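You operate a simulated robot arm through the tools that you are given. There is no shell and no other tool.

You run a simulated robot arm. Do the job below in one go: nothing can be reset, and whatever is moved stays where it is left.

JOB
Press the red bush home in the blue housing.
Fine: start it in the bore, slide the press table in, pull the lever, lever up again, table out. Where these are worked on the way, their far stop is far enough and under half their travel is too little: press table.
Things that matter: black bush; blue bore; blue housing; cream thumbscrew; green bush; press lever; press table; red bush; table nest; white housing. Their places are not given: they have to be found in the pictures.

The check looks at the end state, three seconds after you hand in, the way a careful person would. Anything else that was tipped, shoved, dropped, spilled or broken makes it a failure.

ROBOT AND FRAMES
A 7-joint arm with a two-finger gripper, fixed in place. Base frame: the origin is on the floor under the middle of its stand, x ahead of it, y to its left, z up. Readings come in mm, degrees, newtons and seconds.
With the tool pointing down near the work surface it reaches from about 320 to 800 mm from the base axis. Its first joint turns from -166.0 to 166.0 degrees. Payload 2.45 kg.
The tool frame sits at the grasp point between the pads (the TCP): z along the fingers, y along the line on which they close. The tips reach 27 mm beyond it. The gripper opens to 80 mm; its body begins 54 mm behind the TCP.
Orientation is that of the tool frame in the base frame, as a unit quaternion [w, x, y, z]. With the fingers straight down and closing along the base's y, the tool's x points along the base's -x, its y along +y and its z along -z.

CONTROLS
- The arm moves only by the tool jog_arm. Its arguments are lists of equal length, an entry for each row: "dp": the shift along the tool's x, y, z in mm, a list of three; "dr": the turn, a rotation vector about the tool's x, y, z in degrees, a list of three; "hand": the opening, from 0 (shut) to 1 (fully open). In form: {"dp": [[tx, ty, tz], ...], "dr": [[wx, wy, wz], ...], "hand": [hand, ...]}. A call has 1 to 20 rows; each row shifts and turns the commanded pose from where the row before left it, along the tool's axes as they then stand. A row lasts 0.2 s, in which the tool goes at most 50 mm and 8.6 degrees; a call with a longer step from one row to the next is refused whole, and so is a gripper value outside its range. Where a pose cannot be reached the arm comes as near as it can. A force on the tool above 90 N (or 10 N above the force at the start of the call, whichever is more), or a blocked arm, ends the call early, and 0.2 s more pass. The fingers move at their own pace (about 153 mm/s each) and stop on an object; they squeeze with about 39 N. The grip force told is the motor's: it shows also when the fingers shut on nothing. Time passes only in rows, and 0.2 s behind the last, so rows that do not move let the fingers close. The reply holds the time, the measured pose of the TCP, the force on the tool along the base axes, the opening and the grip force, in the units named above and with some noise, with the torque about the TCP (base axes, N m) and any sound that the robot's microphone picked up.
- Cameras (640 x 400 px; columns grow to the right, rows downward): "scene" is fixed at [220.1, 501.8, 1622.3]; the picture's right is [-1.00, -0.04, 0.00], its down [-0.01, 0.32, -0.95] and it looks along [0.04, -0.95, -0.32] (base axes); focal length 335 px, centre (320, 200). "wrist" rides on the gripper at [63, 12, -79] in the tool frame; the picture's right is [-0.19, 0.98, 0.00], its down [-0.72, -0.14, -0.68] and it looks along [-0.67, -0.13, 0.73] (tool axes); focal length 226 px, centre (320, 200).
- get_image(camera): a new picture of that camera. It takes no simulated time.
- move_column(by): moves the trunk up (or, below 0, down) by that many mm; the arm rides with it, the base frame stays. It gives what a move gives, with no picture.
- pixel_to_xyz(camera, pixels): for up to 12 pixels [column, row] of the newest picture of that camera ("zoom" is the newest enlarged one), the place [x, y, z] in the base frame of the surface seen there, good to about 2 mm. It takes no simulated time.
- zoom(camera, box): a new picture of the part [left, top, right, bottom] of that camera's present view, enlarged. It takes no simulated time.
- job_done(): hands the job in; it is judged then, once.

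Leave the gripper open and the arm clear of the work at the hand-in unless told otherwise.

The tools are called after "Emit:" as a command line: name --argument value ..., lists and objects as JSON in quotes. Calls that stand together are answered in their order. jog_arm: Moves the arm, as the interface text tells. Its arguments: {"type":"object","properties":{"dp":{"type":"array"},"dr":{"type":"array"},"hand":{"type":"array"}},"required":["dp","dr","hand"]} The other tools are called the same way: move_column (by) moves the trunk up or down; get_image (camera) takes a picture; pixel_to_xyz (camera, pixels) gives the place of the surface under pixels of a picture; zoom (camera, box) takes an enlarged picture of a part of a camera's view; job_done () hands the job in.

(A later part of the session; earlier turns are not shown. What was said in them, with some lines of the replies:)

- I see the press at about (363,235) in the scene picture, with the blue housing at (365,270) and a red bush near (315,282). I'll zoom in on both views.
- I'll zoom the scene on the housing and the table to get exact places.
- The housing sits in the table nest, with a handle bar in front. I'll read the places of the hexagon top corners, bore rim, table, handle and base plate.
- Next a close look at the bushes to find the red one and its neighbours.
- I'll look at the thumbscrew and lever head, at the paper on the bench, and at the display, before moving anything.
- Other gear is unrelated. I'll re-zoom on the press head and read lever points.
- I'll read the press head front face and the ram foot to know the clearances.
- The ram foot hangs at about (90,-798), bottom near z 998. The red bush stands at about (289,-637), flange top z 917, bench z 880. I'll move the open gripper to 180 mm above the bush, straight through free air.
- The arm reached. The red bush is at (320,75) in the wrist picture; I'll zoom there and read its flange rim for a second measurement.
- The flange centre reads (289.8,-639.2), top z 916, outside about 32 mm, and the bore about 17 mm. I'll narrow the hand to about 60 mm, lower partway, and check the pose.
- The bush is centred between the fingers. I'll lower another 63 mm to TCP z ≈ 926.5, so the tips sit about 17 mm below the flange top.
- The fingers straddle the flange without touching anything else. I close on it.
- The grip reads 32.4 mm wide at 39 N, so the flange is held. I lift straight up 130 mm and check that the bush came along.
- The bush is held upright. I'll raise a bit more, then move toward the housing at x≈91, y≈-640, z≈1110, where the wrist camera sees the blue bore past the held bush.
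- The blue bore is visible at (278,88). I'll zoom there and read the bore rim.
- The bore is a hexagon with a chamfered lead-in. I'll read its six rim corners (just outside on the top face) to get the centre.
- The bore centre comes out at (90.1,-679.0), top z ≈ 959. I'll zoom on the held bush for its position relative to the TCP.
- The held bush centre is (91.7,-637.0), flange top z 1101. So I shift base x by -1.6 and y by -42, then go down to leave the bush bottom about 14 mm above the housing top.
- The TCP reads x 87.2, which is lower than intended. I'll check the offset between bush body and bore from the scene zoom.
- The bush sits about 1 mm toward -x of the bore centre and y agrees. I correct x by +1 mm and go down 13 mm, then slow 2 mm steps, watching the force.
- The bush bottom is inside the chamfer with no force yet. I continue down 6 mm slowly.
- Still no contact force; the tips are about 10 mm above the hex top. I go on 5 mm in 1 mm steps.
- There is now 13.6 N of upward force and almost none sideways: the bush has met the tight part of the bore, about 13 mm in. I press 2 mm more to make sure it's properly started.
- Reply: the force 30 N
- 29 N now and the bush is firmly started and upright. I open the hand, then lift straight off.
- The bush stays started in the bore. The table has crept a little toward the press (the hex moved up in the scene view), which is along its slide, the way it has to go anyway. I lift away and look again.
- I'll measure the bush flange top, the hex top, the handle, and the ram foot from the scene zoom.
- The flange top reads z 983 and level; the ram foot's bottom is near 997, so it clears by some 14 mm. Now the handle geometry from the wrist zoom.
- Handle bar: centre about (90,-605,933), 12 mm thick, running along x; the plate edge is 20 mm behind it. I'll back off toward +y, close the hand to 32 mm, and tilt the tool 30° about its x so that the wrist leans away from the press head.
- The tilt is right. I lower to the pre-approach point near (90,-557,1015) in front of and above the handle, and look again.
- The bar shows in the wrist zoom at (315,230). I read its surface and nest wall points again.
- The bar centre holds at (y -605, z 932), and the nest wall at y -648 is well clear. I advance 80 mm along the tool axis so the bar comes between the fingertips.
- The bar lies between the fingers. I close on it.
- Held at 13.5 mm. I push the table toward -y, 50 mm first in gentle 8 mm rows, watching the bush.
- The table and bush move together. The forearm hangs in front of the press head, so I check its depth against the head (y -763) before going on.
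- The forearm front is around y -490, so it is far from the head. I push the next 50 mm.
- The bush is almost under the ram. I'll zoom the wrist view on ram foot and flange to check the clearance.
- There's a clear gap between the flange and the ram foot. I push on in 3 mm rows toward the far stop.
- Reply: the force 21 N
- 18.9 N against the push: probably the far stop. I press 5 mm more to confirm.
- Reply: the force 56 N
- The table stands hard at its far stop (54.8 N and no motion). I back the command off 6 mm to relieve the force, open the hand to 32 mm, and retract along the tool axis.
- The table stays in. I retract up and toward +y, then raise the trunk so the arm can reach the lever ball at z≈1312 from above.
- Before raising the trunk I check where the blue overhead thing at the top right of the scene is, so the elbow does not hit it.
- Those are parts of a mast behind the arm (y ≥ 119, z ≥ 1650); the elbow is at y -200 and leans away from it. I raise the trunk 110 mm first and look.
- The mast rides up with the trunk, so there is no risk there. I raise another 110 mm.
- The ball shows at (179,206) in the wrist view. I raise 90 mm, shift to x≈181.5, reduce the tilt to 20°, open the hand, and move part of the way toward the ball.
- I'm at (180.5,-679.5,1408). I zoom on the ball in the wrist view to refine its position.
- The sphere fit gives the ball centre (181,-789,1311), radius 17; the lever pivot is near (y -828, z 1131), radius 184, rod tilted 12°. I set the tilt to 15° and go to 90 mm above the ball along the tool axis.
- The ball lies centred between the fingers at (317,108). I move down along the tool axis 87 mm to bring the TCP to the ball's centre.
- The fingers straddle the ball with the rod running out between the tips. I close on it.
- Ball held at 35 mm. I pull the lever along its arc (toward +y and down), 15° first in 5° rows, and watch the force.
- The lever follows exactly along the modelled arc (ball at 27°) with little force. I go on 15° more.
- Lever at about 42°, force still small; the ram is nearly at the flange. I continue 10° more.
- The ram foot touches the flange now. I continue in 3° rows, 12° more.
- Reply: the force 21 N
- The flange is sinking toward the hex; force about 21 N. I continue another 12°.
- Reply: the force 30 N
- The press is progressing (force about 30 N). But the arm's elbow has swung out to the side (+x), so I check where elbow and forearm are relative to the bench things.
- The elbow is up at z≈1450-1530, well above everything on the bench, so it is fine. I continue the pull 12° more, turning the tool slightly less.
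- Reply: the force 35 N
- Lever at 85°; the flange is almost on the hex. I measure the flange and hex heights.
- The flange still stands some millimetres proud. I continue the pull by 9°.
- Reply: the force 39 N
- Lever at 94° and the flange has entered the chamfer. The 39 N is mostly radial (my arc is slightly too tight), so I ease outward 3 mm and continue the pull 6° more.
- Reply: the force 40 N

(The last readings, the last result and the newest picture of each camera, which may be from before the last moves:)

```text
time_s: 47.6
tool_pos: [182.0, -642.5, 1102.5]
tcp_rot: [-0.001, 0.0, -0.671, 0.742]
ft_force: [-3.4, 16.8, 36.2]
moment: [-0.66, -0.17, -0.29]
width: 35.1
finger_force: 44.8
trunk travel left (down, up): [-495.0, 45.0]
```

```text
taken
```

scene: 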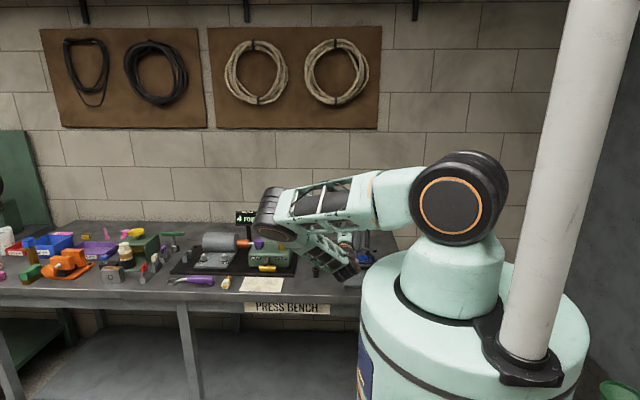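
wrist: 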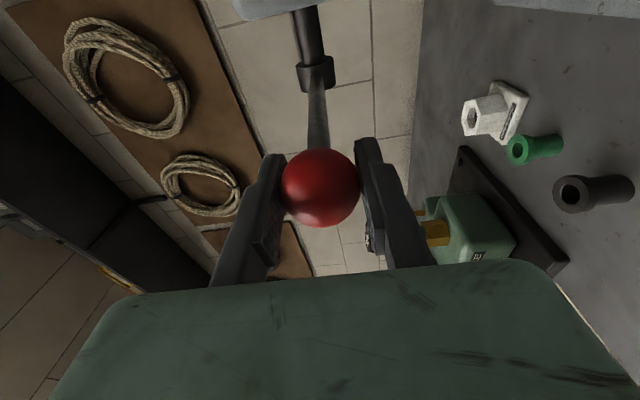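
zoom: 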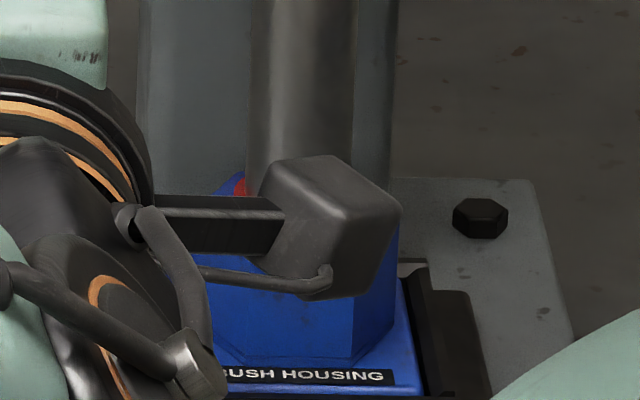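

There's now 36 N upward: resistance is rising, the lever's at about 99°. I check where the elbow and forearm are before pressing the last bit.

Emit:
pixel_to_xyz --camera "scene" --pixels '[[265, 200], [262, 225], [275, 240], [300, 245], [320, 255], [345, 268], [335, 275], [300, 200], [355, 240], [362, 256]]'

Emit:
zoom --camera "scene" --box '[240, 160, 420, 300]'

Emit:
get_image --camera "wrist"

```text
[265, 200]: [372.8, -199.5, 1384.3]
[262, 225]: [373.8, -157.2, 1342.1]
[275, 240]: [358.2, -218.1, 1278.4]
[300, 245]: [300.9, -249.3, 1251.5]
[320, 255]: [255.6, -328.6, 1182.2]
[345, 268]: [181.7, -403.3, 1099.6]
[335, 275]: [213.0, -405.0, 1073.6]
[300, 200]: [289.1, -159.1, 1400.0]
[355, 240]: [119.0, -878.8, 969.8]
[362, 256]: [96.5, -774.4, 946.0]
```

```text
2.86 times, centred on (330, 230) of scene
```

zoom: 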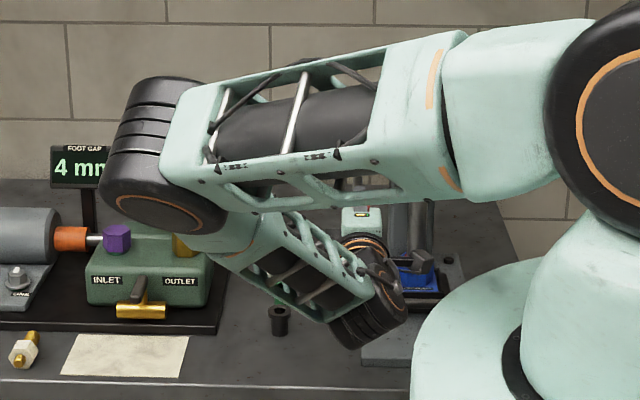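

```text
taken
```

wrist: 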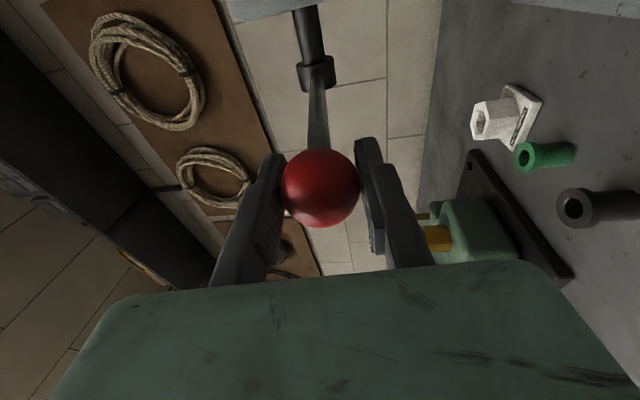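

All clear (elbow z≥1280 and well in front of the bench). I pull 10 mm more along the arc to see if it is at its stop.

Emit:
jog_arm --dp '[[0, 5, 0.4], [0, 5, 0.5], [0, 0, 0], [0, 0, 0]]' --dr '[[1, 0, 0], [1, 0, 0], [0, 0, 0], [0, 0, 0]]' --hand '[0.2, 0.2, 0.2, 0.2]'

Emit:
zoom --camera "scene" --box '[350, 238, 380, 262]'

```text
time_s: 48.6
tool_pos: [181.9, -643.3, 1097.0]
tcp_rot: [-0.002, 0.0, -0.654, 0.756]
ft_force: [-4.0, 15.4, 69.3]
moment: [0.14, -0.16, -0.2]
width: 35.3
finger_force: 45.1
trunk travel left (down, up): [-495.0, 45.0]
```

```text
16.00 times, centred on (365, 250) of scene
```

zoom: 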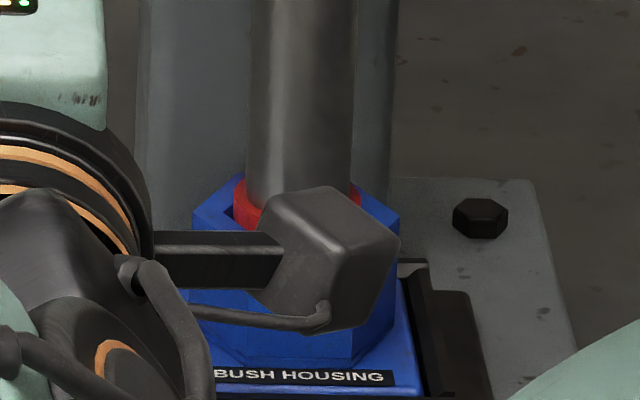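

Force 69 N, and the lever still crept 1.7°. I check the flange height on both sides of the ram.

Emit:
zoom --camera "scene" --box '[358, 244, 374, 256]'

Emit:
pixel_to_xyz --camera "zoom" --pixels '[[145, 150], [150, 170], [150, 190], [150, 210], [430, 150], [165, 130], [165, 150], [120, 200], [470, 200], [300, 100]]'

```text
16.00 times, centred on (366, 250) of scene
```

zoom: 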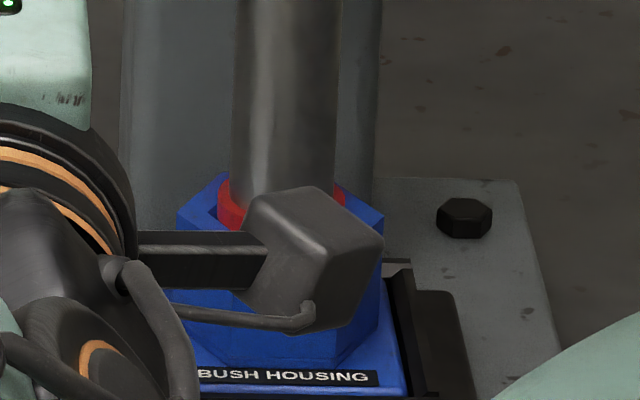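

```text
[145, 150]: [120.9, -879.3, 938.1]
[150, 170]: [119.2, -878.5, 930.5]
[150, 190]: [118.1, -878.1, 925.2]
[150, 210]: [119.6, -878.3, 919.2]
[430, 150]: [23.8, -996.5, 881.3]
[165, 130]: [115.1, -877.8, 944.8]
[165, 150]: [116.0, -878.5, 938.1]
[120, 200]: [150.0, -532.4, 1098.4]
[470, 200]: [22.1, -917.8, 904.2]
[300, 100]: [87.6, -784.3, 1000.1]
```

Emit:
pixel_to_xyz --camera "zoom" --pixels '[[224, 188], [224, 198], [226, 208], [230, 218], [340, 192], [342, 200], [204, 200], [196, 215], [365, 212], [355, 200], [236, 190], [236, 225]]'

```text
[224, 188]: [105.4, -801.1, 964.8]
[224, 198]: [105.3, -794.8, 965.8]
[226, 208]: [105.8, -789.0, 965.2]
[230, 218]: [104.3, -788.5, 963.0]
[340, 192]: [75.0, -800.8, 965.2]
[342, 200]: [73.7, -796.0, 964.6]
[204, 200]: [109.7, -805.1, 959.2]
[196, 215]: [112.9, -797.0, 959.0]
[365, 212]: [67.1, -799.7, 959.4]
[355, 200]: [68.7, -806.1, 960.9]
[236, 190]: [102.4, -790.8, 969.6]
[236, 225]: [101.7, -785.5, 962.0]
```

The flange top is at z 965 versus the hex top at 959; the flange is about 6 mm thick, so its underside is right at the housing top. I pull 3 mm more to see whether it's solid.

Emit:
jog_arm --dp '[[0, 1.5, 0], [0, 1, 0], [0, 0, 0], [0, 0, 0]]' --dr '[[0, 0, 0], [0, 0, 0], [0, 0, 0], [0, 0, 0]]' --hand '[0.2, 0.2, 0.2, 0.2]'

Emit:
zoom --camera "scene" --box '[350, 238, 380, 262]'

```text
time_s: 49.6
tool_pos: [180.4, -643.0, 1096.7]
tcp_rot: [-0.001, 0.0, -0.653, 0.757]
ft_force: [-4.4, 18.5, 76.6]
moment: [0.03, -0.06, -0.01]
width: 35.4
finger_force: 44.7
trunk travel left (down, up): [-495.0, 45.0]
```

```text
16.00 times, centred on (365, 250) of scene
```

zoom: 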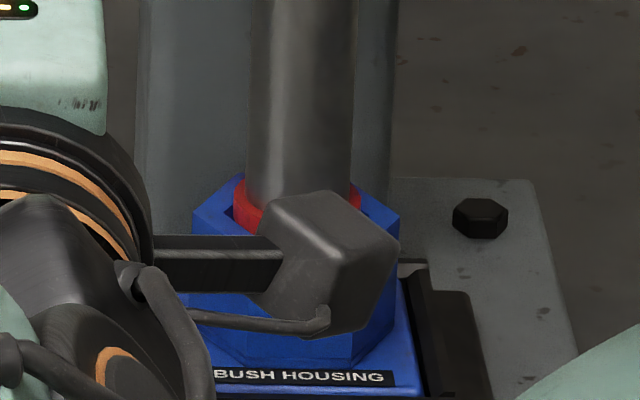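

Force 77 N, almost no motion. One more small pull of 2 mm.

Emit:
jog_arm --dp '[[0, 1, 0], [0, 1, 0], [0, 0, 0], [0, 0, 0], [0, 0, 0]]' --dr '[[0, 0, 0], [0, 0, 0], [0, 0, 0], [0, 0, 0], [0, 0, 0]]' --hand '[0.2, 0.2, 0.2, 0.2, 0.2]'

Emit:
zoom --camera "scene" --box '[350, 238, 380, 262]'

Emit:
pixel_to_xyz --camera "zoom" --pixels '[[240, 188], [240, 198], [242, 208], [246, 218], [356, 192], [358, 200], [220, 200], [212, 215], [381, 212], [371, 200]]'

```text
time_s: 50.8
tool_pos: [181.6, -643.1, 1095.5]
tcp_rot: [-0.003, 0.001, -0.652, 0.758]
ft_force: [-4.7, 21.3, 81.6]
moment: [0.09, -0.12, -0.03]
width: 35.4
finger_force: 45.3
trunk travel left (down, up): [-495.0, 45.0]
```

```text
16.00 times, centred on (365, 250) of scene
```

zoom: 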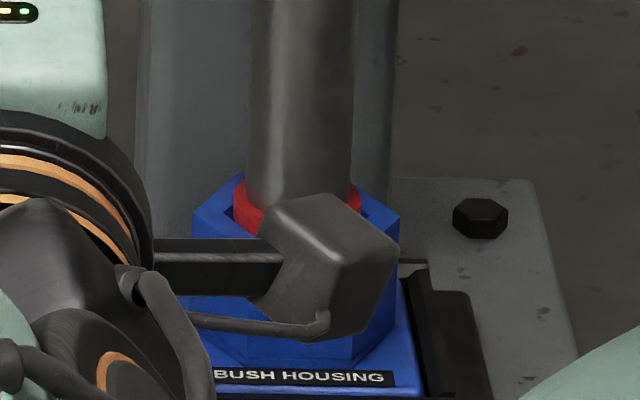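

```text
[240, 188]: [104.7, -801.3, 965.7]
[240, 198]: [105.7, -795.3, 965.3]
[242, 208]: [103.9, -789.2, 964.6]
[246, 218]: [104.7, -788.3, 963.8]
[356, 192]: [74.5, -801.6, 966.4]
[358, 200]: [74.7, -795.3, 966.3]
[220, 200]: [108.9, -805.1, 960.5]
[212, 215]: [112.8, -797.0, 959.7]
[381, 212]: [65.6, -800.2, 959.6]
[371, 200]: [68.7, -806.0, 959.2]
```

The flange sits solid at z≈965.5 with the lever hard against resistance (82 N, no more motion at 101°), so the bush is pressed home. Refit arc: pivot (y -824, z 1131), radius 183.5. I now raise the lever back along the arc, the first 23° first.

Emit:
jog_arm --dp '[[0, -9, 0], [0, -8.6, -0.5], [0, -18.8, 0.8], [0, -18.8, 0.9], [0, -18.8, 1.0], [0, -18.8, 1.1], [0, 0, 0]]' --dr '[[0, 0, 0], [0, 0, 0], [-5.57, 0, 0], [-5.57, 0, 0], [-5.57, 0, 0], [-5.57, 0, 0], [0, 0, 0]]' --hand '[0.2, 0.2, 0.2, 0.2, 0.2, 0.2, 0.2]'

Emit:
get_image --camera "scene"

Emit:
get_image --camera "wrist"

```text
time_s: 52.4
tool_pos: [180.9, -648.9, 1175.1]
tcp_rot: [0.001, 0.0, 0.795, -0.607]
ft_force: [-0.7, 12.3, 3.9]
moment: [-0.04, 0.05, -0.43]
width: 35.3
finger_force: 45.3
trunk travel left (down, up): [-495.0, 45.0]
```

```text
taken
```

scene: 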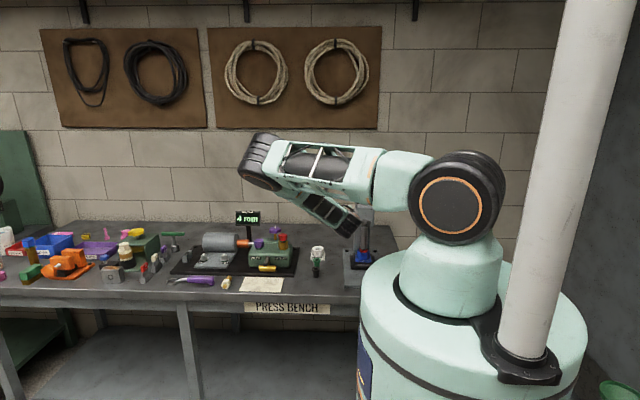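

```text
taken
```

wrist: 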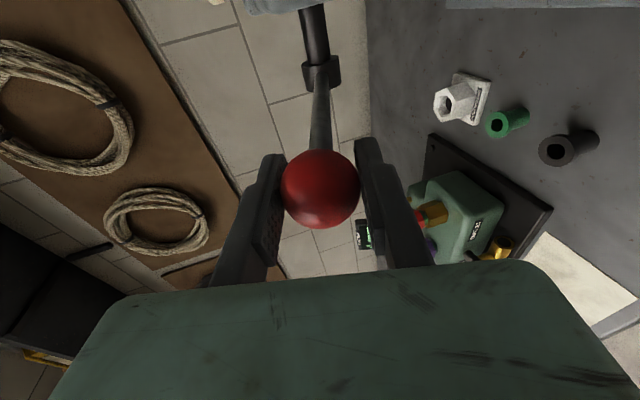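

The lever follows back up (76°), light forces. I continue raising 35°.

Emit:
jog_arm --dp '[[0, -18.8, 1.2], [0, -18.8, 1.3], [0, -18.8, 1.4], [0, -18.8, 1.5], [0, -18.8, 1.6], [0, -18.8, 1.7], [0, 0, 0]]' --dr '[[-5.57, 0, 0], [-5.57, 0, 0], [-5.57, 0, 0], [-5.57, 0, 0], [-5.57, 0, 0], [-5.57, 0, 0], [0, 0, 0]]' --hand '[0.2, 0.2, 0.2, 0.2, 0.2, 0.2, 0.2]'

Emit:
get_image --camera "scene"

Emit:
zoom --camera "scene" --box '[340, 230, 390, 275]'

```text
time_s: 54.0
tool_pos: [181.7, -711.0, 1270.7]
tcp_rot: [-0.001, 0.0, 0.935, -0.354]
ft_force: [1.1, 6.8, 13.3]
moment: [-0.55, 0.58, -0.58]
width: 35.1
finger_force: 44.4
trunk travel left (down, up): [-495.0, 45.0]
```

```text
taken
```

scene: 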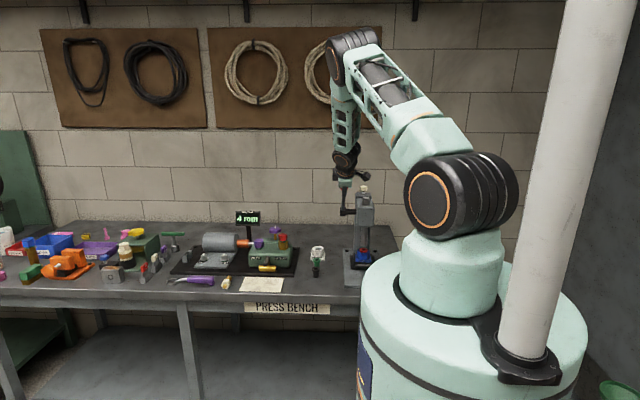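

```text
8.89 times, centred on (365, 252) of scene
```

zoom: 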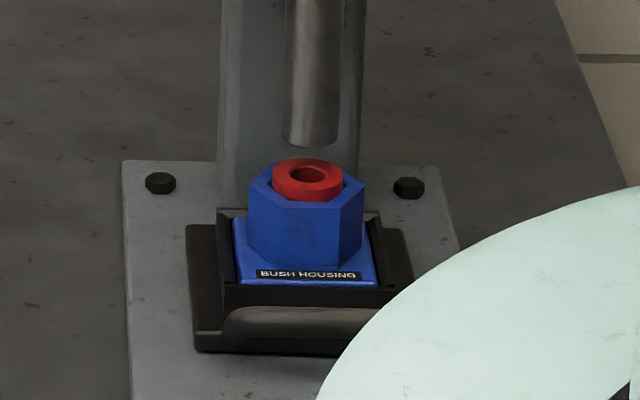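

The ram has lifted and the bush stays seated. I'll take a close look at the flange seating.

Emit:
zoom --camera "scene" --box '[350, 238, 380, 262]'

Emit:
pixel_to_xyz --camera "zoom" --pixels '[[240, 195], [360, 195], [297, 170], [297, 215], [297, 228], [297, 236], [297, 243], [215, 215], [385, 215], [297, 248]]'

```text
16.00 times, centred on (365, 250) of scene
```

zoom: 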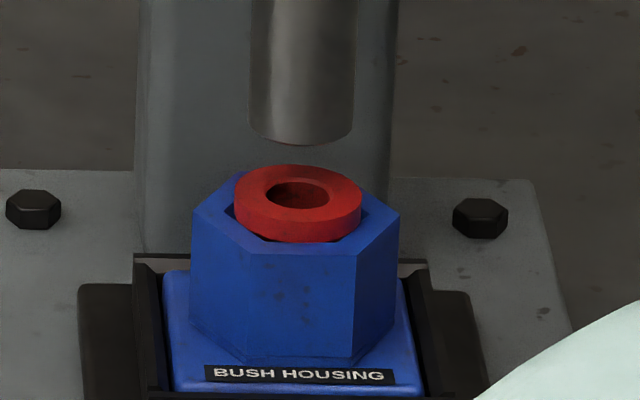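

```text
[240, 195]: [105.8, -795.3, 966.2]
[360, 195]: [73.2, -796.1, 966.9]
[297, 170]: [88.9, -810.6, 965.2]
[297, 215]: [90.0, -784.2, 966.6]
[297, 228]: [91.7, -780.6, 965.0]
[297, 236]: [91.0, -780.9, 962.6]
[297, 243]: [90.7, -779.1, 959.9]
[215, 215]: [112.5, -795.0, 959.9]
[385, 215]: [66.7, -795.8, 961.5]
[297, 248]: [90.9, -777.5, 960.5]
```

I compare with the black bush's flange thickness to make sure of the seat.

Emit:
zoom --camera "scene" --box '[302, 250, 332, 280]'

Emit:
pixel_to_xyz --camera "zoom" --pixels '[[320, 200], [320, 215], [320, 225], [320, 235], [320, 245], [320, 255], [320, 265], [320, 190], [320, 300], [320, 330]]'

```text
13.33 times, centred on (317, 265) of scene
```

zoom: 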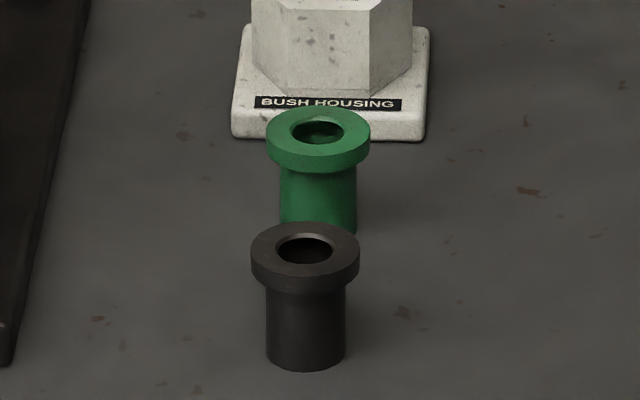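

```text
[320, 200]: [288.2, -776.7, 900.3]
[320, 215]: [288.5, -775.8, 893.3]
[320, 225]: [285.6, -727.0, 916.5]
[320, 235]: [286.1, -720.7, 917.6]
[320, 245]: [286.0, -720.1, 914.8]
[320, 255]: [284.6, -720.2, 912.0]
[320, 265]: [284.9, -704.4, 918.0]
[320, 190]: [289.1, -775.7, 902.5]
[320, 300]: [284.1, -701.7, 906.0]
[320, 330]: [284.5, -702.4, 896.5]
```

The black bush's flange is about 6 mm thick, so the red flange (top 966, hex top 960) sits on the housing: home. I raise the lever the rest of the way to its upper position.

Emit:
jog_arm --dp '[[0, -18.8, 1.8], [0, -18.8, 1.9], [0, -18.8, 2.0], [0, -18.8, 2.1], [0, -18.8, 2.2], [0, 0, 0]]' --dr '[[-5.57, 0, 0], [-5.57, 0, 0], [-5.57, 0, 0], [-5.57, 0, 0], [-5.57, 0, 0], [0, 0, 0]]' --hand '[0.2, 0.2, 0.2, 0.2, 0.2, 0.2]'

Emit:
get_image --camera "wrist"

Emit:
zoom --camera "scene" --box '[310, 100, 420, 280]'

```text
time_s: 55.4
tool_pos: [180.6, -793.3, 1308.5]
tcp_rot: [0.0, -0.001, 0.993, -0.117]
ft_force: [-0.2, 17.1, 16.3]
moment: [0.17, -0.39, 0.17]
width: 35.0
finger_force: 44.5
trunk travel left (down, up): [-495.0, 45.0]
```

```text
taken
```

wrist: 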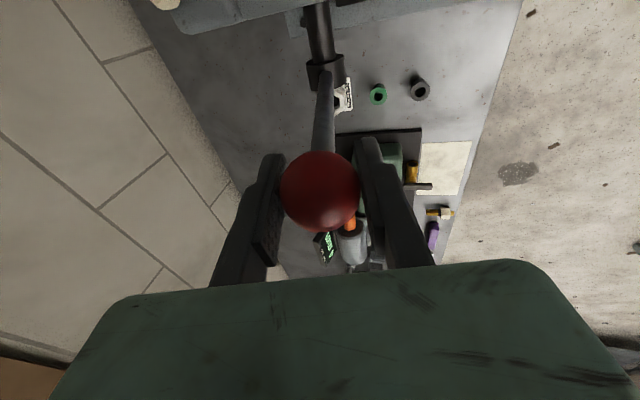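

```text
2.22 times, centred on (365, 190) of scene
```

zoom: 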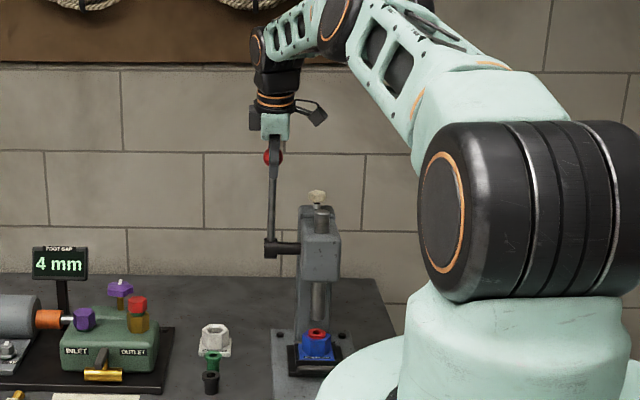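

The lever is back against its upper stop (ball at (-793,1308), 17 N against further motion). I relieve 2 mm, open, and withdraw upward along the tool axis.

Emit:
jog_arm --dp '[[0, 1.8, -2.2], [0, 0, 0], [0, 0, 0], [0, 0, 0], [0, 0, -20], [0, 0, -35], [0, 0, -40], [0, 0, 0]]' --dr '[[0, 0, 0], [0, 0, 0], [0, 0, 0], [0, 0, 0], [0, 0, 0], [0, 0, 0], [0, 0, 0], [0, 0, 0]]' --hand '[0.2, 0.6, 1, 1, 1, 1, 1, 1]'

Emit:
get_image --camera "wrist"

Emit:
zoom --camera "scene" --box '[310, 100, 420, 280]'

```text
time_s: 57.2
tool_pos: [181.1, -773.3, 1398.9]
tcp_rot: [-0.001, 0.0, 0.993, -0.118]
ft_force: [-0.2, 0.3, 0.7]
moment: [-0.01, 0.0, -0.01]
width: 80.0
finger_force: 0.0
trunk travel left (down, up): [-495.0, 45.0]
```

```text
taken
```

wrist: 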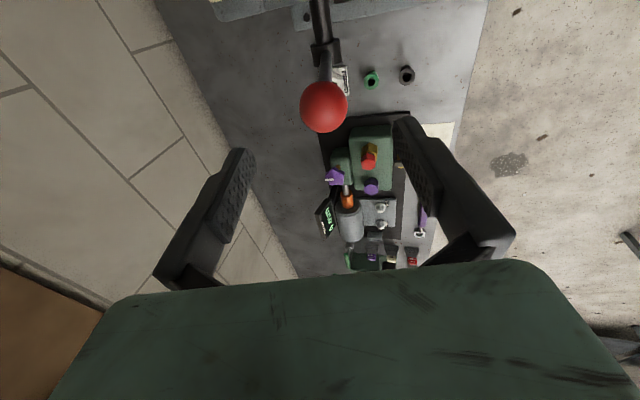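

```text
2.22 times, centred on (365, 190) of scene
```

zoom: 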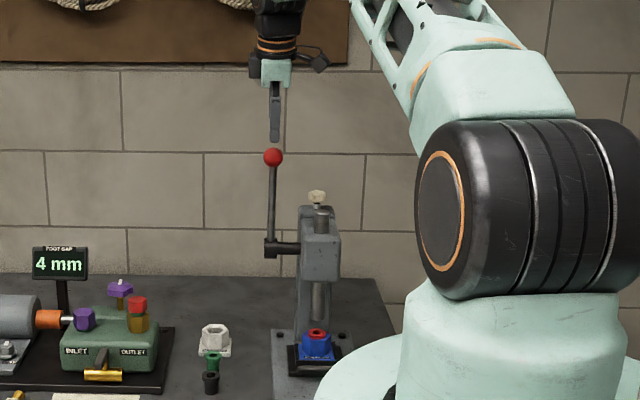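

The lever stays up. I check the ball against its starting place and the ram foot height.

Emit:
zoom --camera "scene" --box '[328, 160, 392, 220]'

Emit:
pixel_to_xyz --camera "zoom" --pixels '[[212, 72], [210, 150], [206, 250], [358, 245], [344, 190]]'

```text
6.67 times, centred on (360, 190) of scene
```

zoom: 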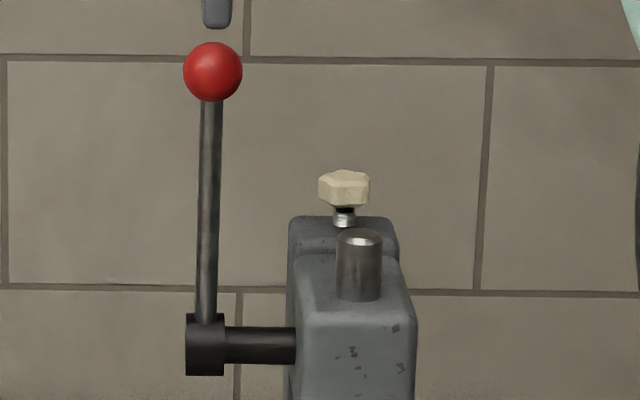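

```text
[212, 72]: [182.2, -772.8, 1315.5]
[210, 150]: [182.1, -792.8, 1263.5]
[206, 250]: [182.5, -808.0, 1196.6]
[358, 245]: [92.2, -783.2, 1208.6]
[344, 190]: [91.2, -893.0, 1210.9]
```

Everything matches the start: lever fully up. Now for the table: I back off toward +y, return to x≈90, tilt to 30° again and narrow the hand to 32 mm.

Emit:
jog_arm --dp '[[18.2, 38.9, -9.3], [18.2, 38.9, -9.3], [18.2, 38.9, -9.3], [18.2, 38.9, -9.3], [18.2, 38.9, -9.3], [0, 0, 0], [0, 0, 0], [0, 0, 0]]' --dr '[[0, 0, 0], [0, 0, 0], [0, 0, 0], [0, 0, 0], [0, 0, 0], [8.25, 0, 0], [8.25, 0, 0], [0, 0, 0]]' --hand '[0.4, 0.4, 0.4, 0.4, 0.4, 0.4, 0.4, 0.4]'

Emit:
get_image --camera "scene"

```text
time_s: 59.0
tool_pos: [88.6, -574.8, 1398.6]
tcp_rot: [0.0, 0.0, 0.966, -0.259]
ft_force: [-0.1, 0.3, -0.4]
moment: [0.0, -0.02, -0.01]
width: 31.9
finger_force: 0.0
trunk travel left (down, up): [-495.0, 45.0]
```

```text
taken
```

scene: 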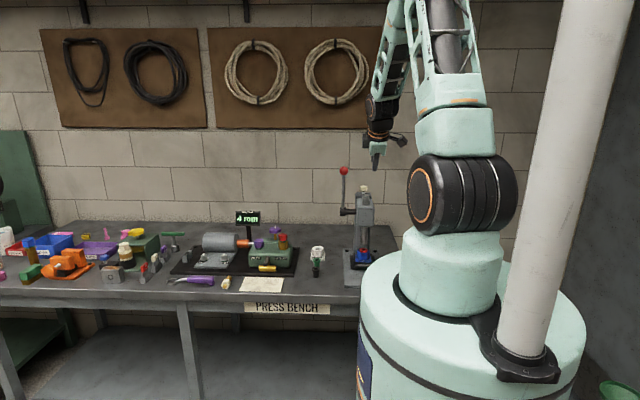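

The arm is clear. I lower the trunk by 220 mm, back to its first height.

Emit:
move_column --by -220

Emit:
zoom --camera "scene" --box '[325, 190, 405, 290]'

Emit:
get_image --camera "wrist"

```text
time_s: 61.4
tool_pos: [89.6, -572.8, 1180.1]
tcp_rot: [0.0, 0.001, 0.966, -0.259]
ft_force: [-0.8, -0.4, -0.7]
moment: [0.01, -0.02, -0.02]
width: 32.3
finger_force: 0.1
trunk travel left (down, up): [-275.0, 265.0]
```

```text
4.00 times, centred on (365, 240) of scene
```

zoom: 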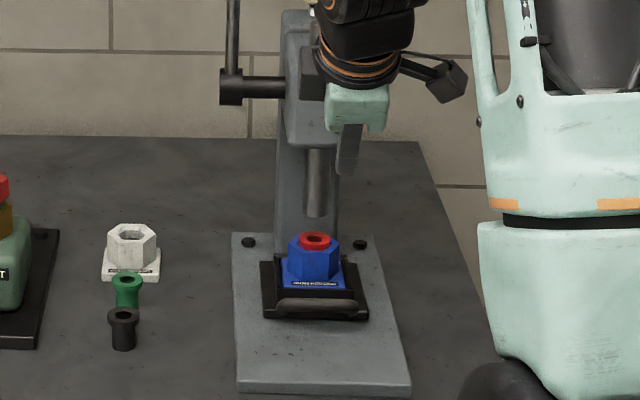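

```text
taken
```

wrist: 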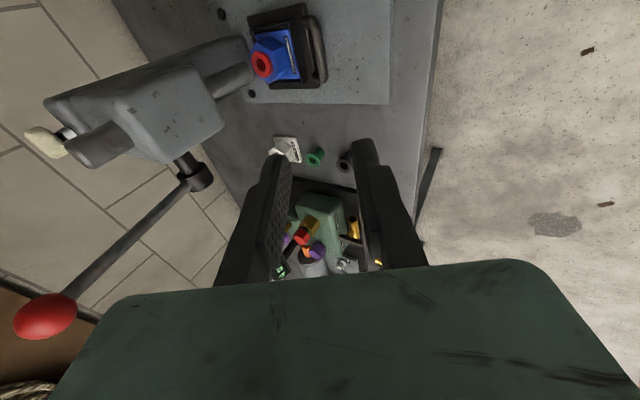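

I read the handle bar's present place from the scene zoom.

Emit:
zoom --camera "scene" --box '[340, 240, 390, 280]'

Emit:
pixel_to_xyz --camera "zoom" --pixels '[[310, 285], [310, 295], [310, 305], [310, 312], [230, 300], [390, 300], [310, 275], [310, 320]]'

```text
10.00 times, centred on (365, 260) of scene
```

zoom: 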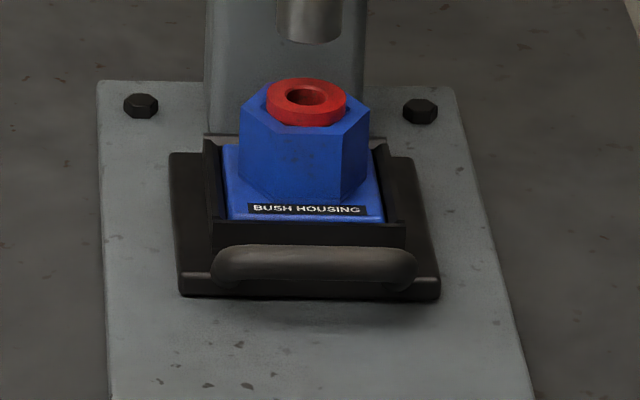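

```text
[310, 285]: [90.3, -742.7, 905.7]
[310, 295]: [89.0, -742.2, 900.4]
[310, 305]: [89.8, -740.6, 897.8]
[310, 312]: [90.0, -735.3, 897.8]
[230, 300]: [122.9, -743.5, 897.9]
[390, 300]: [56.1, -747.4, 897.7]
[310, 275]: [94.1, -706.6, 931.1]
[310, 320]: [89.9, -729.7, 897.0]
```

The bar centre is about (90,-714,932). The approach line runs straight along the present tool axis: 190 mm to the pre-approach, then I check.

Emit:
jog_arm --dp '[[-0.5, 2, 38], [0, 0, 38], [0, 0, 38], [0, 0, 38], [0, 0, 38], [0, 0, 0]]' --dr '[[0, 0, 0], [0, 0, 0], [0, 0, 0], [0, 0, 0], [0, 0, 0], [0, 0, 0]]' --hand '[0.4, 0.4, 0.4, 0.4, 0.4, 0.4]'

Emit:
get_image --camera "wrist"

Emit:
zoom --camera "wrist" --box '[230, 0, 410, 160]'

```text
time_s: 62.8
tool_pos: [90.5, -666.8, 1012.5]
tcp_rot: [0.0, 0.0, 0.966, -0.259]
ft_force: [-0.6, -0.3, 0.6]
moment: [0.0, -0.02, -0.01]
width: 32.2
finger_force: 0.1
trunk travel left (down, up): [-275.0, 265.0]
```

```text
taken
```

wrist: 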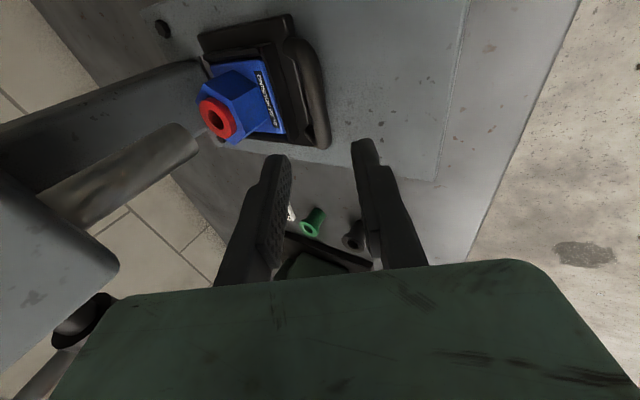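

```text
2.50 times, centred on (320, 80) of wrist
```

zoom: 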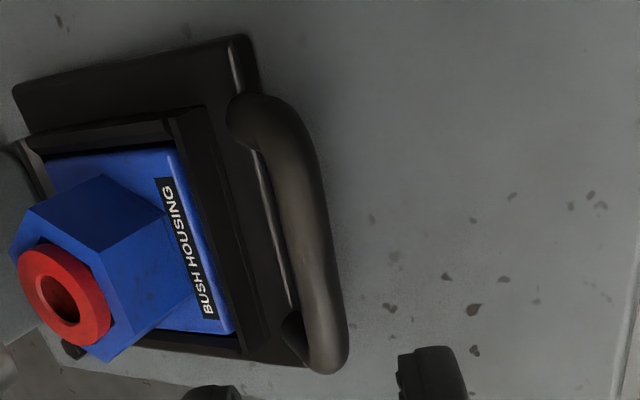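

The view matches the earlier pre-approach. I advance 79 mm along the tool axis and close on the bar.

Emit:
jog_arm --dp '[[0, 0, 25], [0, 0, 25], [0, 0, 18], [0, 0, 10], [0, 0, 0]]' --dr '[[0, 0, 0], [0, 0, 0], [0, 0, 0], [0, 0, 0], [0, 0, 0]]' --hand '[0.4, 0.4, 0.4, 0.4, 0.4]'

Emit:
get_image --camera "wrist"

```text
time_s: 64.0
tool_pos: [89.7, -704.9, 945.7]
tcp_rot: [0.0, 0.0, 0.966, -0.258]
ft_force: [0.2, -0.4, -0.1]
moment: [0.01, 0.03, 0.01]
width: 31.9
finger_force: 0.0
trunk travel left (down, up): [-275.0, 265.0]
```

```text
taken
```

wrist: 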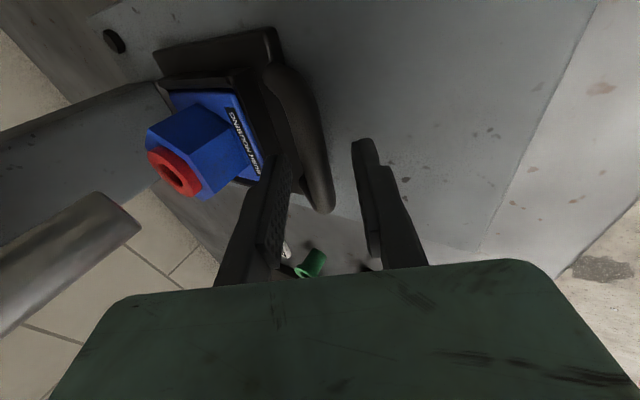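

The bar is between the fingers, a little nearer the rear one. I close.

Emit:
jog_arm --dp '[[0, -2, 1], [0, 0, 0], [0, 0, 0], [0, 0, 0]]' --dr '[[0, 0, 0], [0, 0, 0], [0, 0, 0], [0, 0, 0]]' --hand '[0.4, 0.2, 0.05, 0.05]'

Emit:
get_image --camera "wrist"

```text
time_s: 65.0
tool_pos: [89.1, -707.5, 945.9]
tcp_rot: [0.0, 0.0, 0.966, -0.258]
ft_force: [-1.0, -1.8, 0.1]
moment: [-0.02, 0.11, -0.31]
width: 13.2
finger_force: 40.0
trunk travel left (down, up): [-275.0, 265.0]
```

```text
taken
```

wrist: 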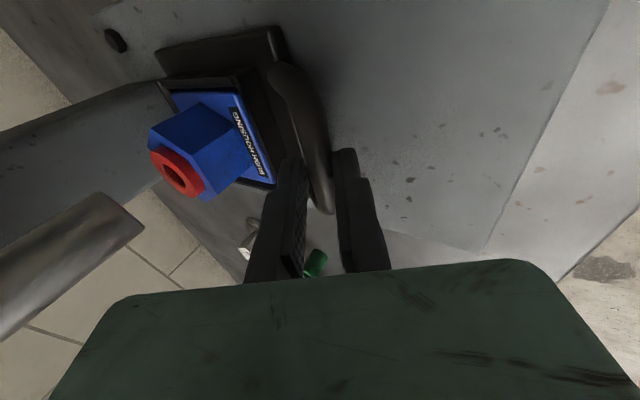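

Held at 13.2 mm. I pull the table out, 96 mm in two stretches, gently.

Emit:
jog_arm --dp '[[0, 3.46, -2], [0, 5.2, -3], [0, 6.93, -4], [0, 6.93, -4], [0, 6.93, -4], [0, 6.93, -4], [0, 6.93, -4], [0, 0, 0]]' --dr '[[0, 0, 0], [0, 0, 0], [0, 0, 0], [0, 0, 0], [0, 0, 0], [0, 0, 0], [0, 0, 0], [0, 0, 0]]' --hand '[0.05, 0.05, 0.05, 0.05, 0.05, 0.05, 0.05, 0.05]'

Emit:
get_image --camera "wrist"

```text
time_s: 66.8
tool_pos: [90.3, -656.4, 946.1]
tcp_rot: [0.0, 0.001, 0.966, -0.258]
ft_force: [-0.4, -1.0, -2.3]
moment: [-0.01, -0.22, -0.15]
width: 13.5
finger_force: 40.1
trunk travel left (down, up): [-275.0, 265.0]
```

```text
taken
```

wrist: 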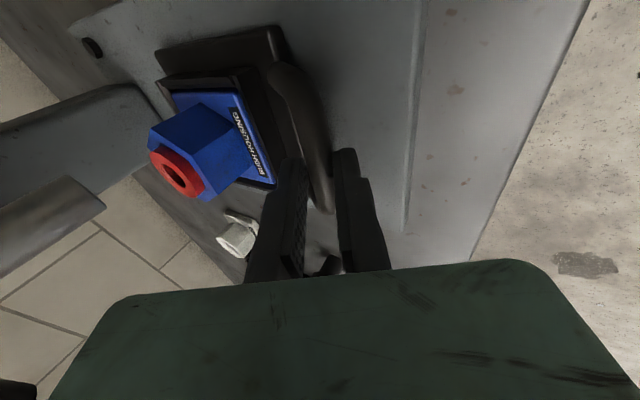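

The table comes along smoothly. I pull 50 mm more.

Emit:
jog_arm --dp '[[0, 6.93, -4], [0, 6.93, -4], [0, 6.93, -4], [0, 6.93, -4], [0, 6.93, -4], [0, 5.2, -3], [0, 3.46, -2], [0, 0, 0]]' --dr '[[0, 0, 0], [0, 0, 0], [0, 0, 0], [0, 0, 0], [0, 0, 0], [0, 0, 0], [0, 0, 0], [0, 0, 0]]' --hand '[0.05, 0.05, 0.05, 0.05, 0.05, 0.05, 0.05, 0.05]'

Emit:
get_image --camera "wrist"

```text
time_s: 68.6
tool_pos: [89.3, -607.6, 945.3]
tcp_rot: [0.0, 0.0, 0.966, -0.258]
ft_force: [-3.4, -0.6, -5.8]
moment: [0.03, -0.19, -0.11]
width: 13.6
finger_force: 40.2
trunk travel left (down, up): [-275.0, 265.0]
```

```text
taken
```

wrist: 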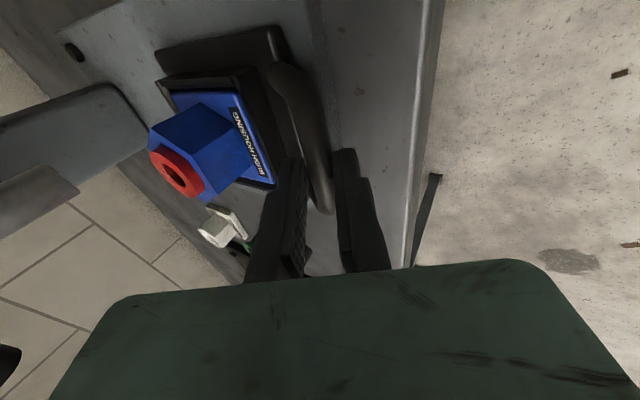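

Now the last part in 3 mm rows until the outer stop.

Emit:
jog_arm --dp '[[0, 2.6, -1.5], [0, 2.6, -1.5], [0, 2.6, -1.5], [0, 2.6, -1.5], [0, 2.6, -1.5], [0, 0, 0]]' --dr '[[0, 0, 0], [0, 0, 0], [0, 0, 0], [0, 0, 0], [0, 0, 0], [0, 0, 0]]' --hand '[0.05, 0.05, 0.05, 0.05, 0.05, 0.05]'

```text
time_s: 70.0
tool_pos: [91.0, -592.3, 945.8]
tcp_rot: [0.0, 0.0, 0.966, -0.258]
ft_force: [-3.3, 0.1, -6.1]
moment: [0.06, -0.22, -0.17]
width: 13.7
finger_force: 40.5
trunk travel left (down, up): [-275.0, 265.0]
```

No stop yet (TCP y -592). I pull further in 2 mm rows.

Emit:
jog_arm --dp '[[0, 1.73, -1], [0, 1.73, -1], [0, 1.73, -1], [0, 1.73, -1], [0, 0, 0]]' --dr '[[0, 0, 0], [0, 0, 0], [0, 0, 0], [0, 0, 0], [0, 0, 0]]' --hand '[0.05, 0.05, 0.05, 0.05, 0.05]'

Emit:
zoom --camera "scene" --box '[325, 230, 405, 290]'

```text
time_s: 71.2
tool_pos: [89.9, -588.4, 944.6]
tcp_rot: [0.0, 0.001, 0.966, -0.259]
ft_force: [-4.3, -22.7, -13.8]
moment: [-0.19, 0.27, -0.37]
width: 13.8
finger_force: 40.2
trunk travel left (down, up): [-275.0, 265.0]
```

```text
6.67 times, centred on (365, 260) of scene
```

zoom: 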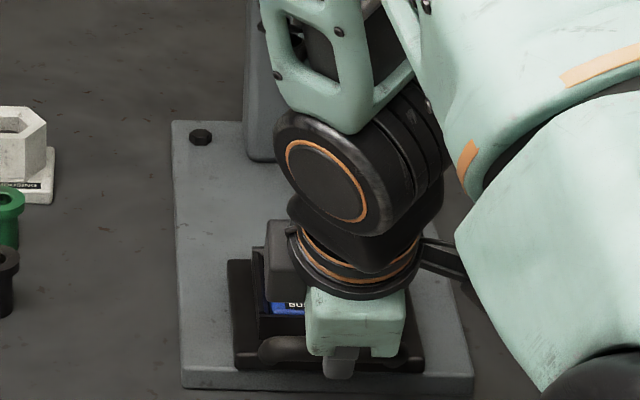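

-22.7 N along y: the table stands at its outer stop. I relieve the pull by about 3 mm and slightly down, then check before opening.

Emit:
jog_arm --dp '[[0, -1.6, 2.6], [0, 0, 0]]' --dr '[[0, 0, 0], [0, 0, 0]]' --hand '[0.05, 0.05]'

```text
time_s: 71.8
tool_pos: [89.7, -588.2, 946.6]
tcp_rot: [0.0, 0.0, 0.966, -0.259]
ft_force: [-4.6, -12.1, 8.6]
moment: [-0.21, 0.09, -0.25]
width: 13.6
finger_force: 39.6
trunk travel left (down, up): [-275.0, 265.0]
```

Emit:
jog_arm --dp '[[0.4, -1.1, -0.3], [0, 0, 0], [0, 0, 0], [0, 0, 0], [0, 0, 0]]' --dr '[[0, 0, 0], [0, 0, 0], [0, 0, 0], [0, 0, 0], [0, 0, 0]]' --hand '[0.05, 0.05, 0.2, 0.4, 0.4]'

Emit:
get_image --camera "wrist"

```text
time_s: 73.0
tool_pos: [90.0, -588.3, 944.7]
tcp_rot: [0.0, 0.0, 0.966, -0.258]
ft_force: [-0.2, -0.4, 0.2]
moment: [0.04, 0.0, 0.02]
width: 32.2
finger_force: 0.0
trunk travel left (down, up): [-275.0, 265.0]
```

```text
taken
```

wrist: 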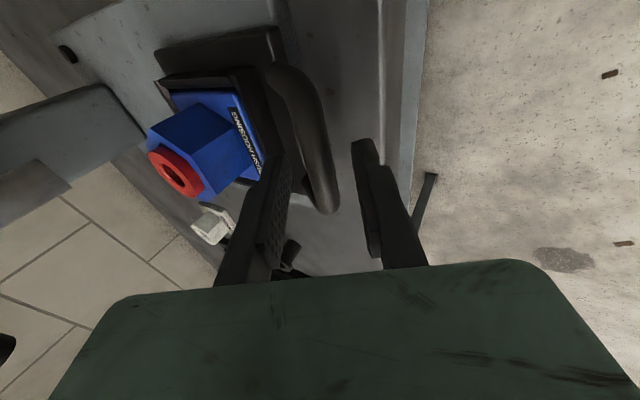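

Released without force. I withdraw along the tool axis, up and away from the work.

Emit:
jog_arm --dp '[[0, 0, -15], [0, 0, -25], [0, 0, -40], [0, 0, -45], [0, 0, -45], [0, 0, -45], [0, 0, -45], [0, 0, 0]]' --dr '[[0, 0, 0], [0, 0, 0], [0, 0, 0], [0, 0, 0], [0, 0, 0], [0, 0, 0], [0, 0, 0], [0, 0, 0]]' --hand '[0.4, 0.4, 0.4, 1, 1, 1, 1, 1]'

Emit:
get_image --camera "scene"

Emit:
zoom --camera "scene" --box '[325, 240, 405, 290]'

Emit:
pixel_to_xyz --camera "zoom" --pixels '[[297, 190], [358, 190], [327, 178], [327, 200], [330, 335], [260, 340], [415, 340]]'

```text
time_s: 74.8
tool_pos: [91.0, -460.0, 1171.2]
tcp_rot: [0.0, 0.001, 0.966, -0.258]
ft_force: [1.0, 0.7, 0.2]
moment: [0.04, -0.01, 0.03]
width: 80.3
finger_force: 0.0
trunk travel left (down, up): [-275.0, 265.0]
```

```text
taken
```

scene: 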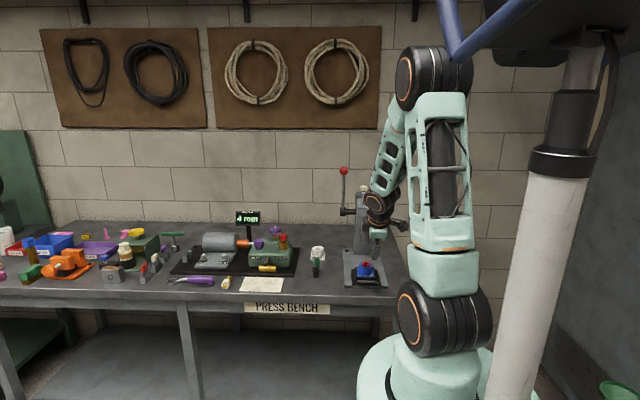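

```text
8.00 times, centred on (365, 265) of scene
```

zoom: 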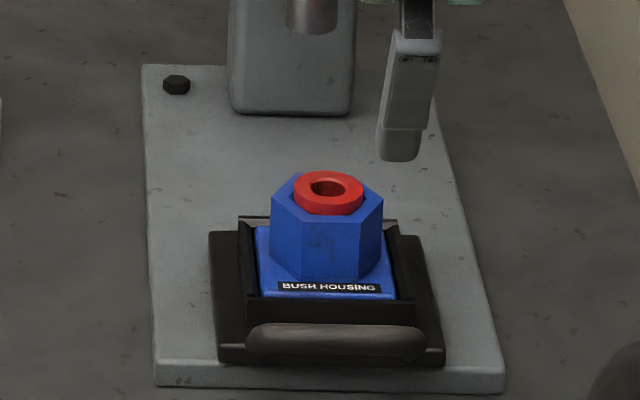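

```text
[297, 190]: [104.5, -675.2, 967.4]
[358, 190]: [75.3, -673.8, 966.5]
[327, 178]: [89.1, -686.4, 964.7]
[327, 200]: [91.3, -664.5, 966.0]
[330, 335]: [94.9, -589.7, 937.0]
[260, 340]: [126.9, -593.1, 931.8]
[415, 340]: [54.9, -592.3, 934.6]
```

The table stands exactly where it was at the start (handle at -589.7), with the red bush seated. I take one closer look from the wrist at the seat.

Emit:
get_image --camera "wrist"

Emit:
zoom --camera "wrist" --box '[180, 0, 340, 120]'

Emit:
zoom --camera "scene" --box '[350, 252, 382, 277]'

```text
taken
```

wrist: 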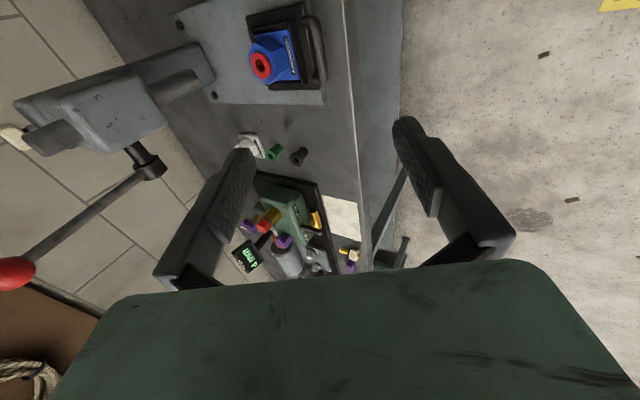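

```text
3.33 times, centred on (260, 60) of wrist
```

zoom: 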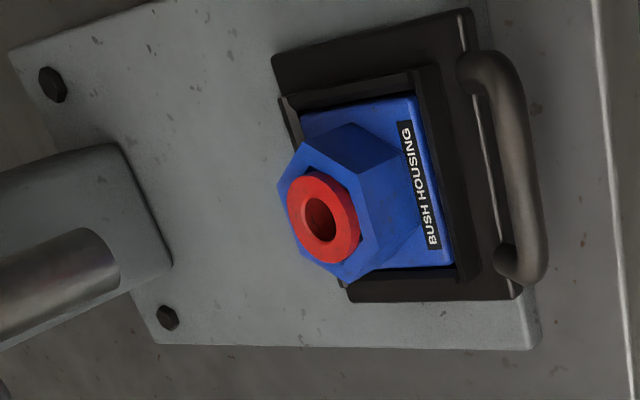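

```text
16.00 times, centred on (366, 264) of scene
```

zoom: 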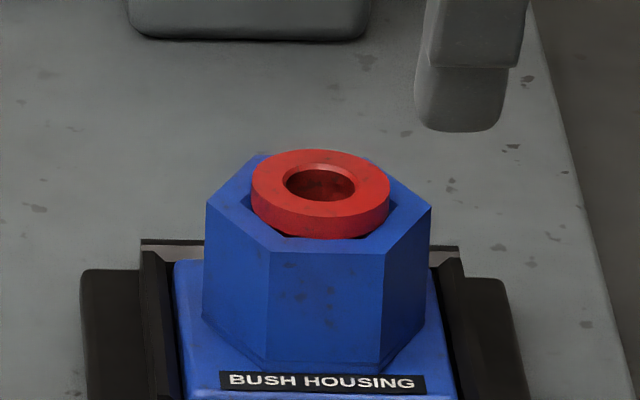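

The flange (6 mm thick, top at 966) rests on the hex top (960) all round; lever up, table out, and the other parts untouched. I move the arm further up and back, with the hand open.

Emit:
jog_arm --dp '[[0, -13, -38.6], [0, -13, -38.6], [0, -13, -38.6], [0, -13, -38.6], [0, -13, -38.6], [0, 0, 0]]' --dr '[[0, 0, 0], [0, 0, 0], [0, 0, 0], [0, 0, 0], [0, 0, 0], [0, 0, 0]]' --hand '[1, 1, 1, 1, 1, 1]'

Emit:
zoom --camera "scene" --box '[280, 150, 420, 300]'

Emit:
get_image --camera "scene"

```text
time_s: 76.4
tool_pos: [92.7, -424.8, 1343.4]
tcp_rot: [-0.015, -0.002, 0.973, -0.23]
ft_force: [-0.1, 0.5, -0.4]
moment: [-0.01, 0.02, 0.0]
width: 80.0
finger_force: 0.1
trunk travel left (down, up): [-275.0, 265.0]
stopped in row 6: the arm was blocked; the commanded pose is now the measured one
```

```text
2.67 times, centred on (350, 225) of scene
```

zoom: 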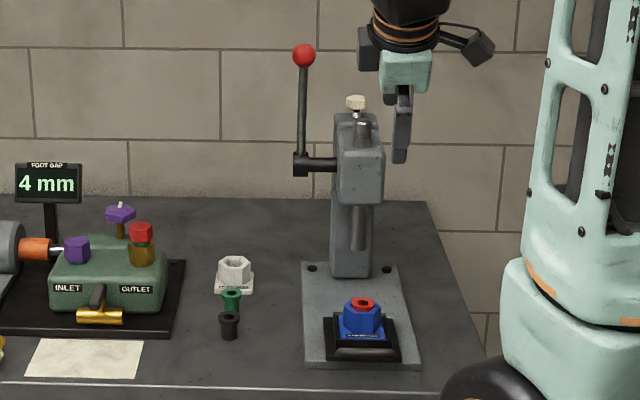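

```text
taken
```

scene: 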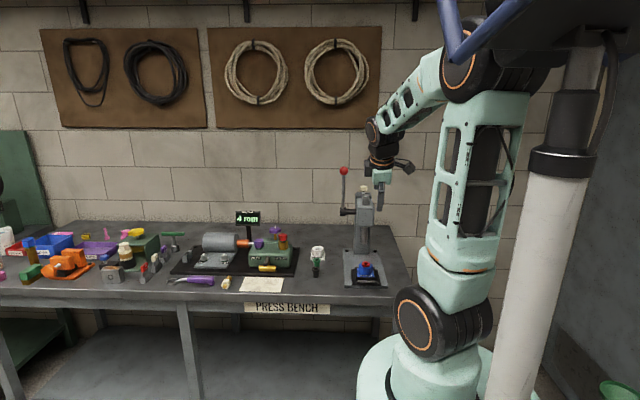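

The arm reached a limit of its own there (its elbow is close to its mast), with no force on the tool and nothing of the work touched. I ease it 30 mm forward again so it rests free.

Emit:
jog_arm --dp '[[0, 0, 15], [0, 0, 15], [0, 0, 0], [0, 0, 0]]' --dr '[[0, 0, 0], [0, 0, 0], [0, 0, 0], [0, 0, 0]]' --hand '[1, 1, 1, 1]'

Emit:
get_image --camera "scene"

Emit:
zoom --camera "scene" --box '[280, 150, 420, 300]'

```text
time_s: 77.4
tool_pos: [90.3, -437.4, 1320.1]
tcp_rot: [-0.015, -0.002, 0.973, -0.232]
ft_force: [0.6, -0.6, 0.0]
moment: [0.0, 0.0, -0.02]
width: 80.1
finger_force: 0.0
trunk travel left (down, up): [-275.0, 265.0]
```

```text
taken
```

scene: 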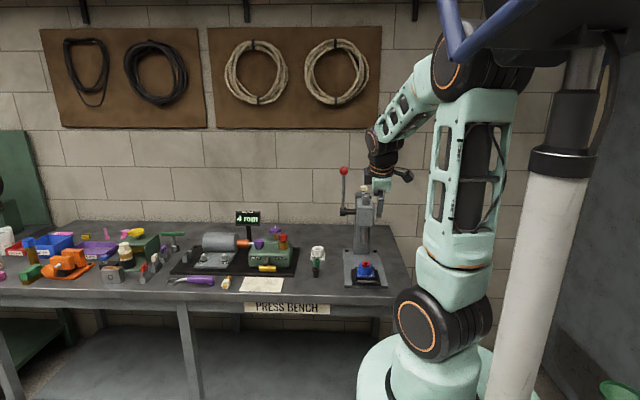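

```text
2.67 times, centred on (350, 225) of scene
```

zoom: 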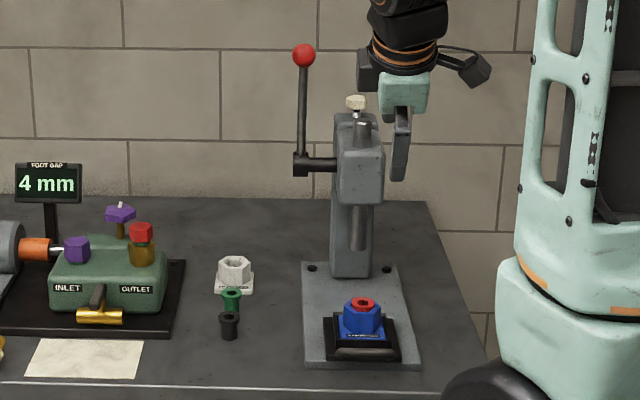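

The red bush is home in the blue housing, the lever is up, and the table is at its outer stop. The black and green bushes, white housing and thumbscrew are where they were, the hand is open, and the arm is clear. I hand the job in.

Emit:
job_done

```text
The job is handed in.
```

The red bush is pressed home in the blue housing, and the job is handed in.

- **Seat:** the flange rests level on the housing top, with its top about 6 mm above, which matches the flange thickness. I stopped pulling the lever when it would not move any further, at about 82 N.
- **Press table:** I pushed it in to its far stop, then pulled it back out to its outer stop, where it stood at the start.
- **Lever:** it is back at its upper stop, in the same place as at the start.
- **Other parts:** the black and green bushes, white housing and cream thumbscrew were not touched.

Two small things happened along the way:

- **Table creep:** the table crept several millimetres inward along its slide when I let go of the bush in the bore.
- **Arm blocked:** on the final retreat the arm was blocked once with no force on the tool. I couldn't tell whether it was a joint limit or the elbow near the mast. I eased it forward, and it now rests clear with the gripper open.
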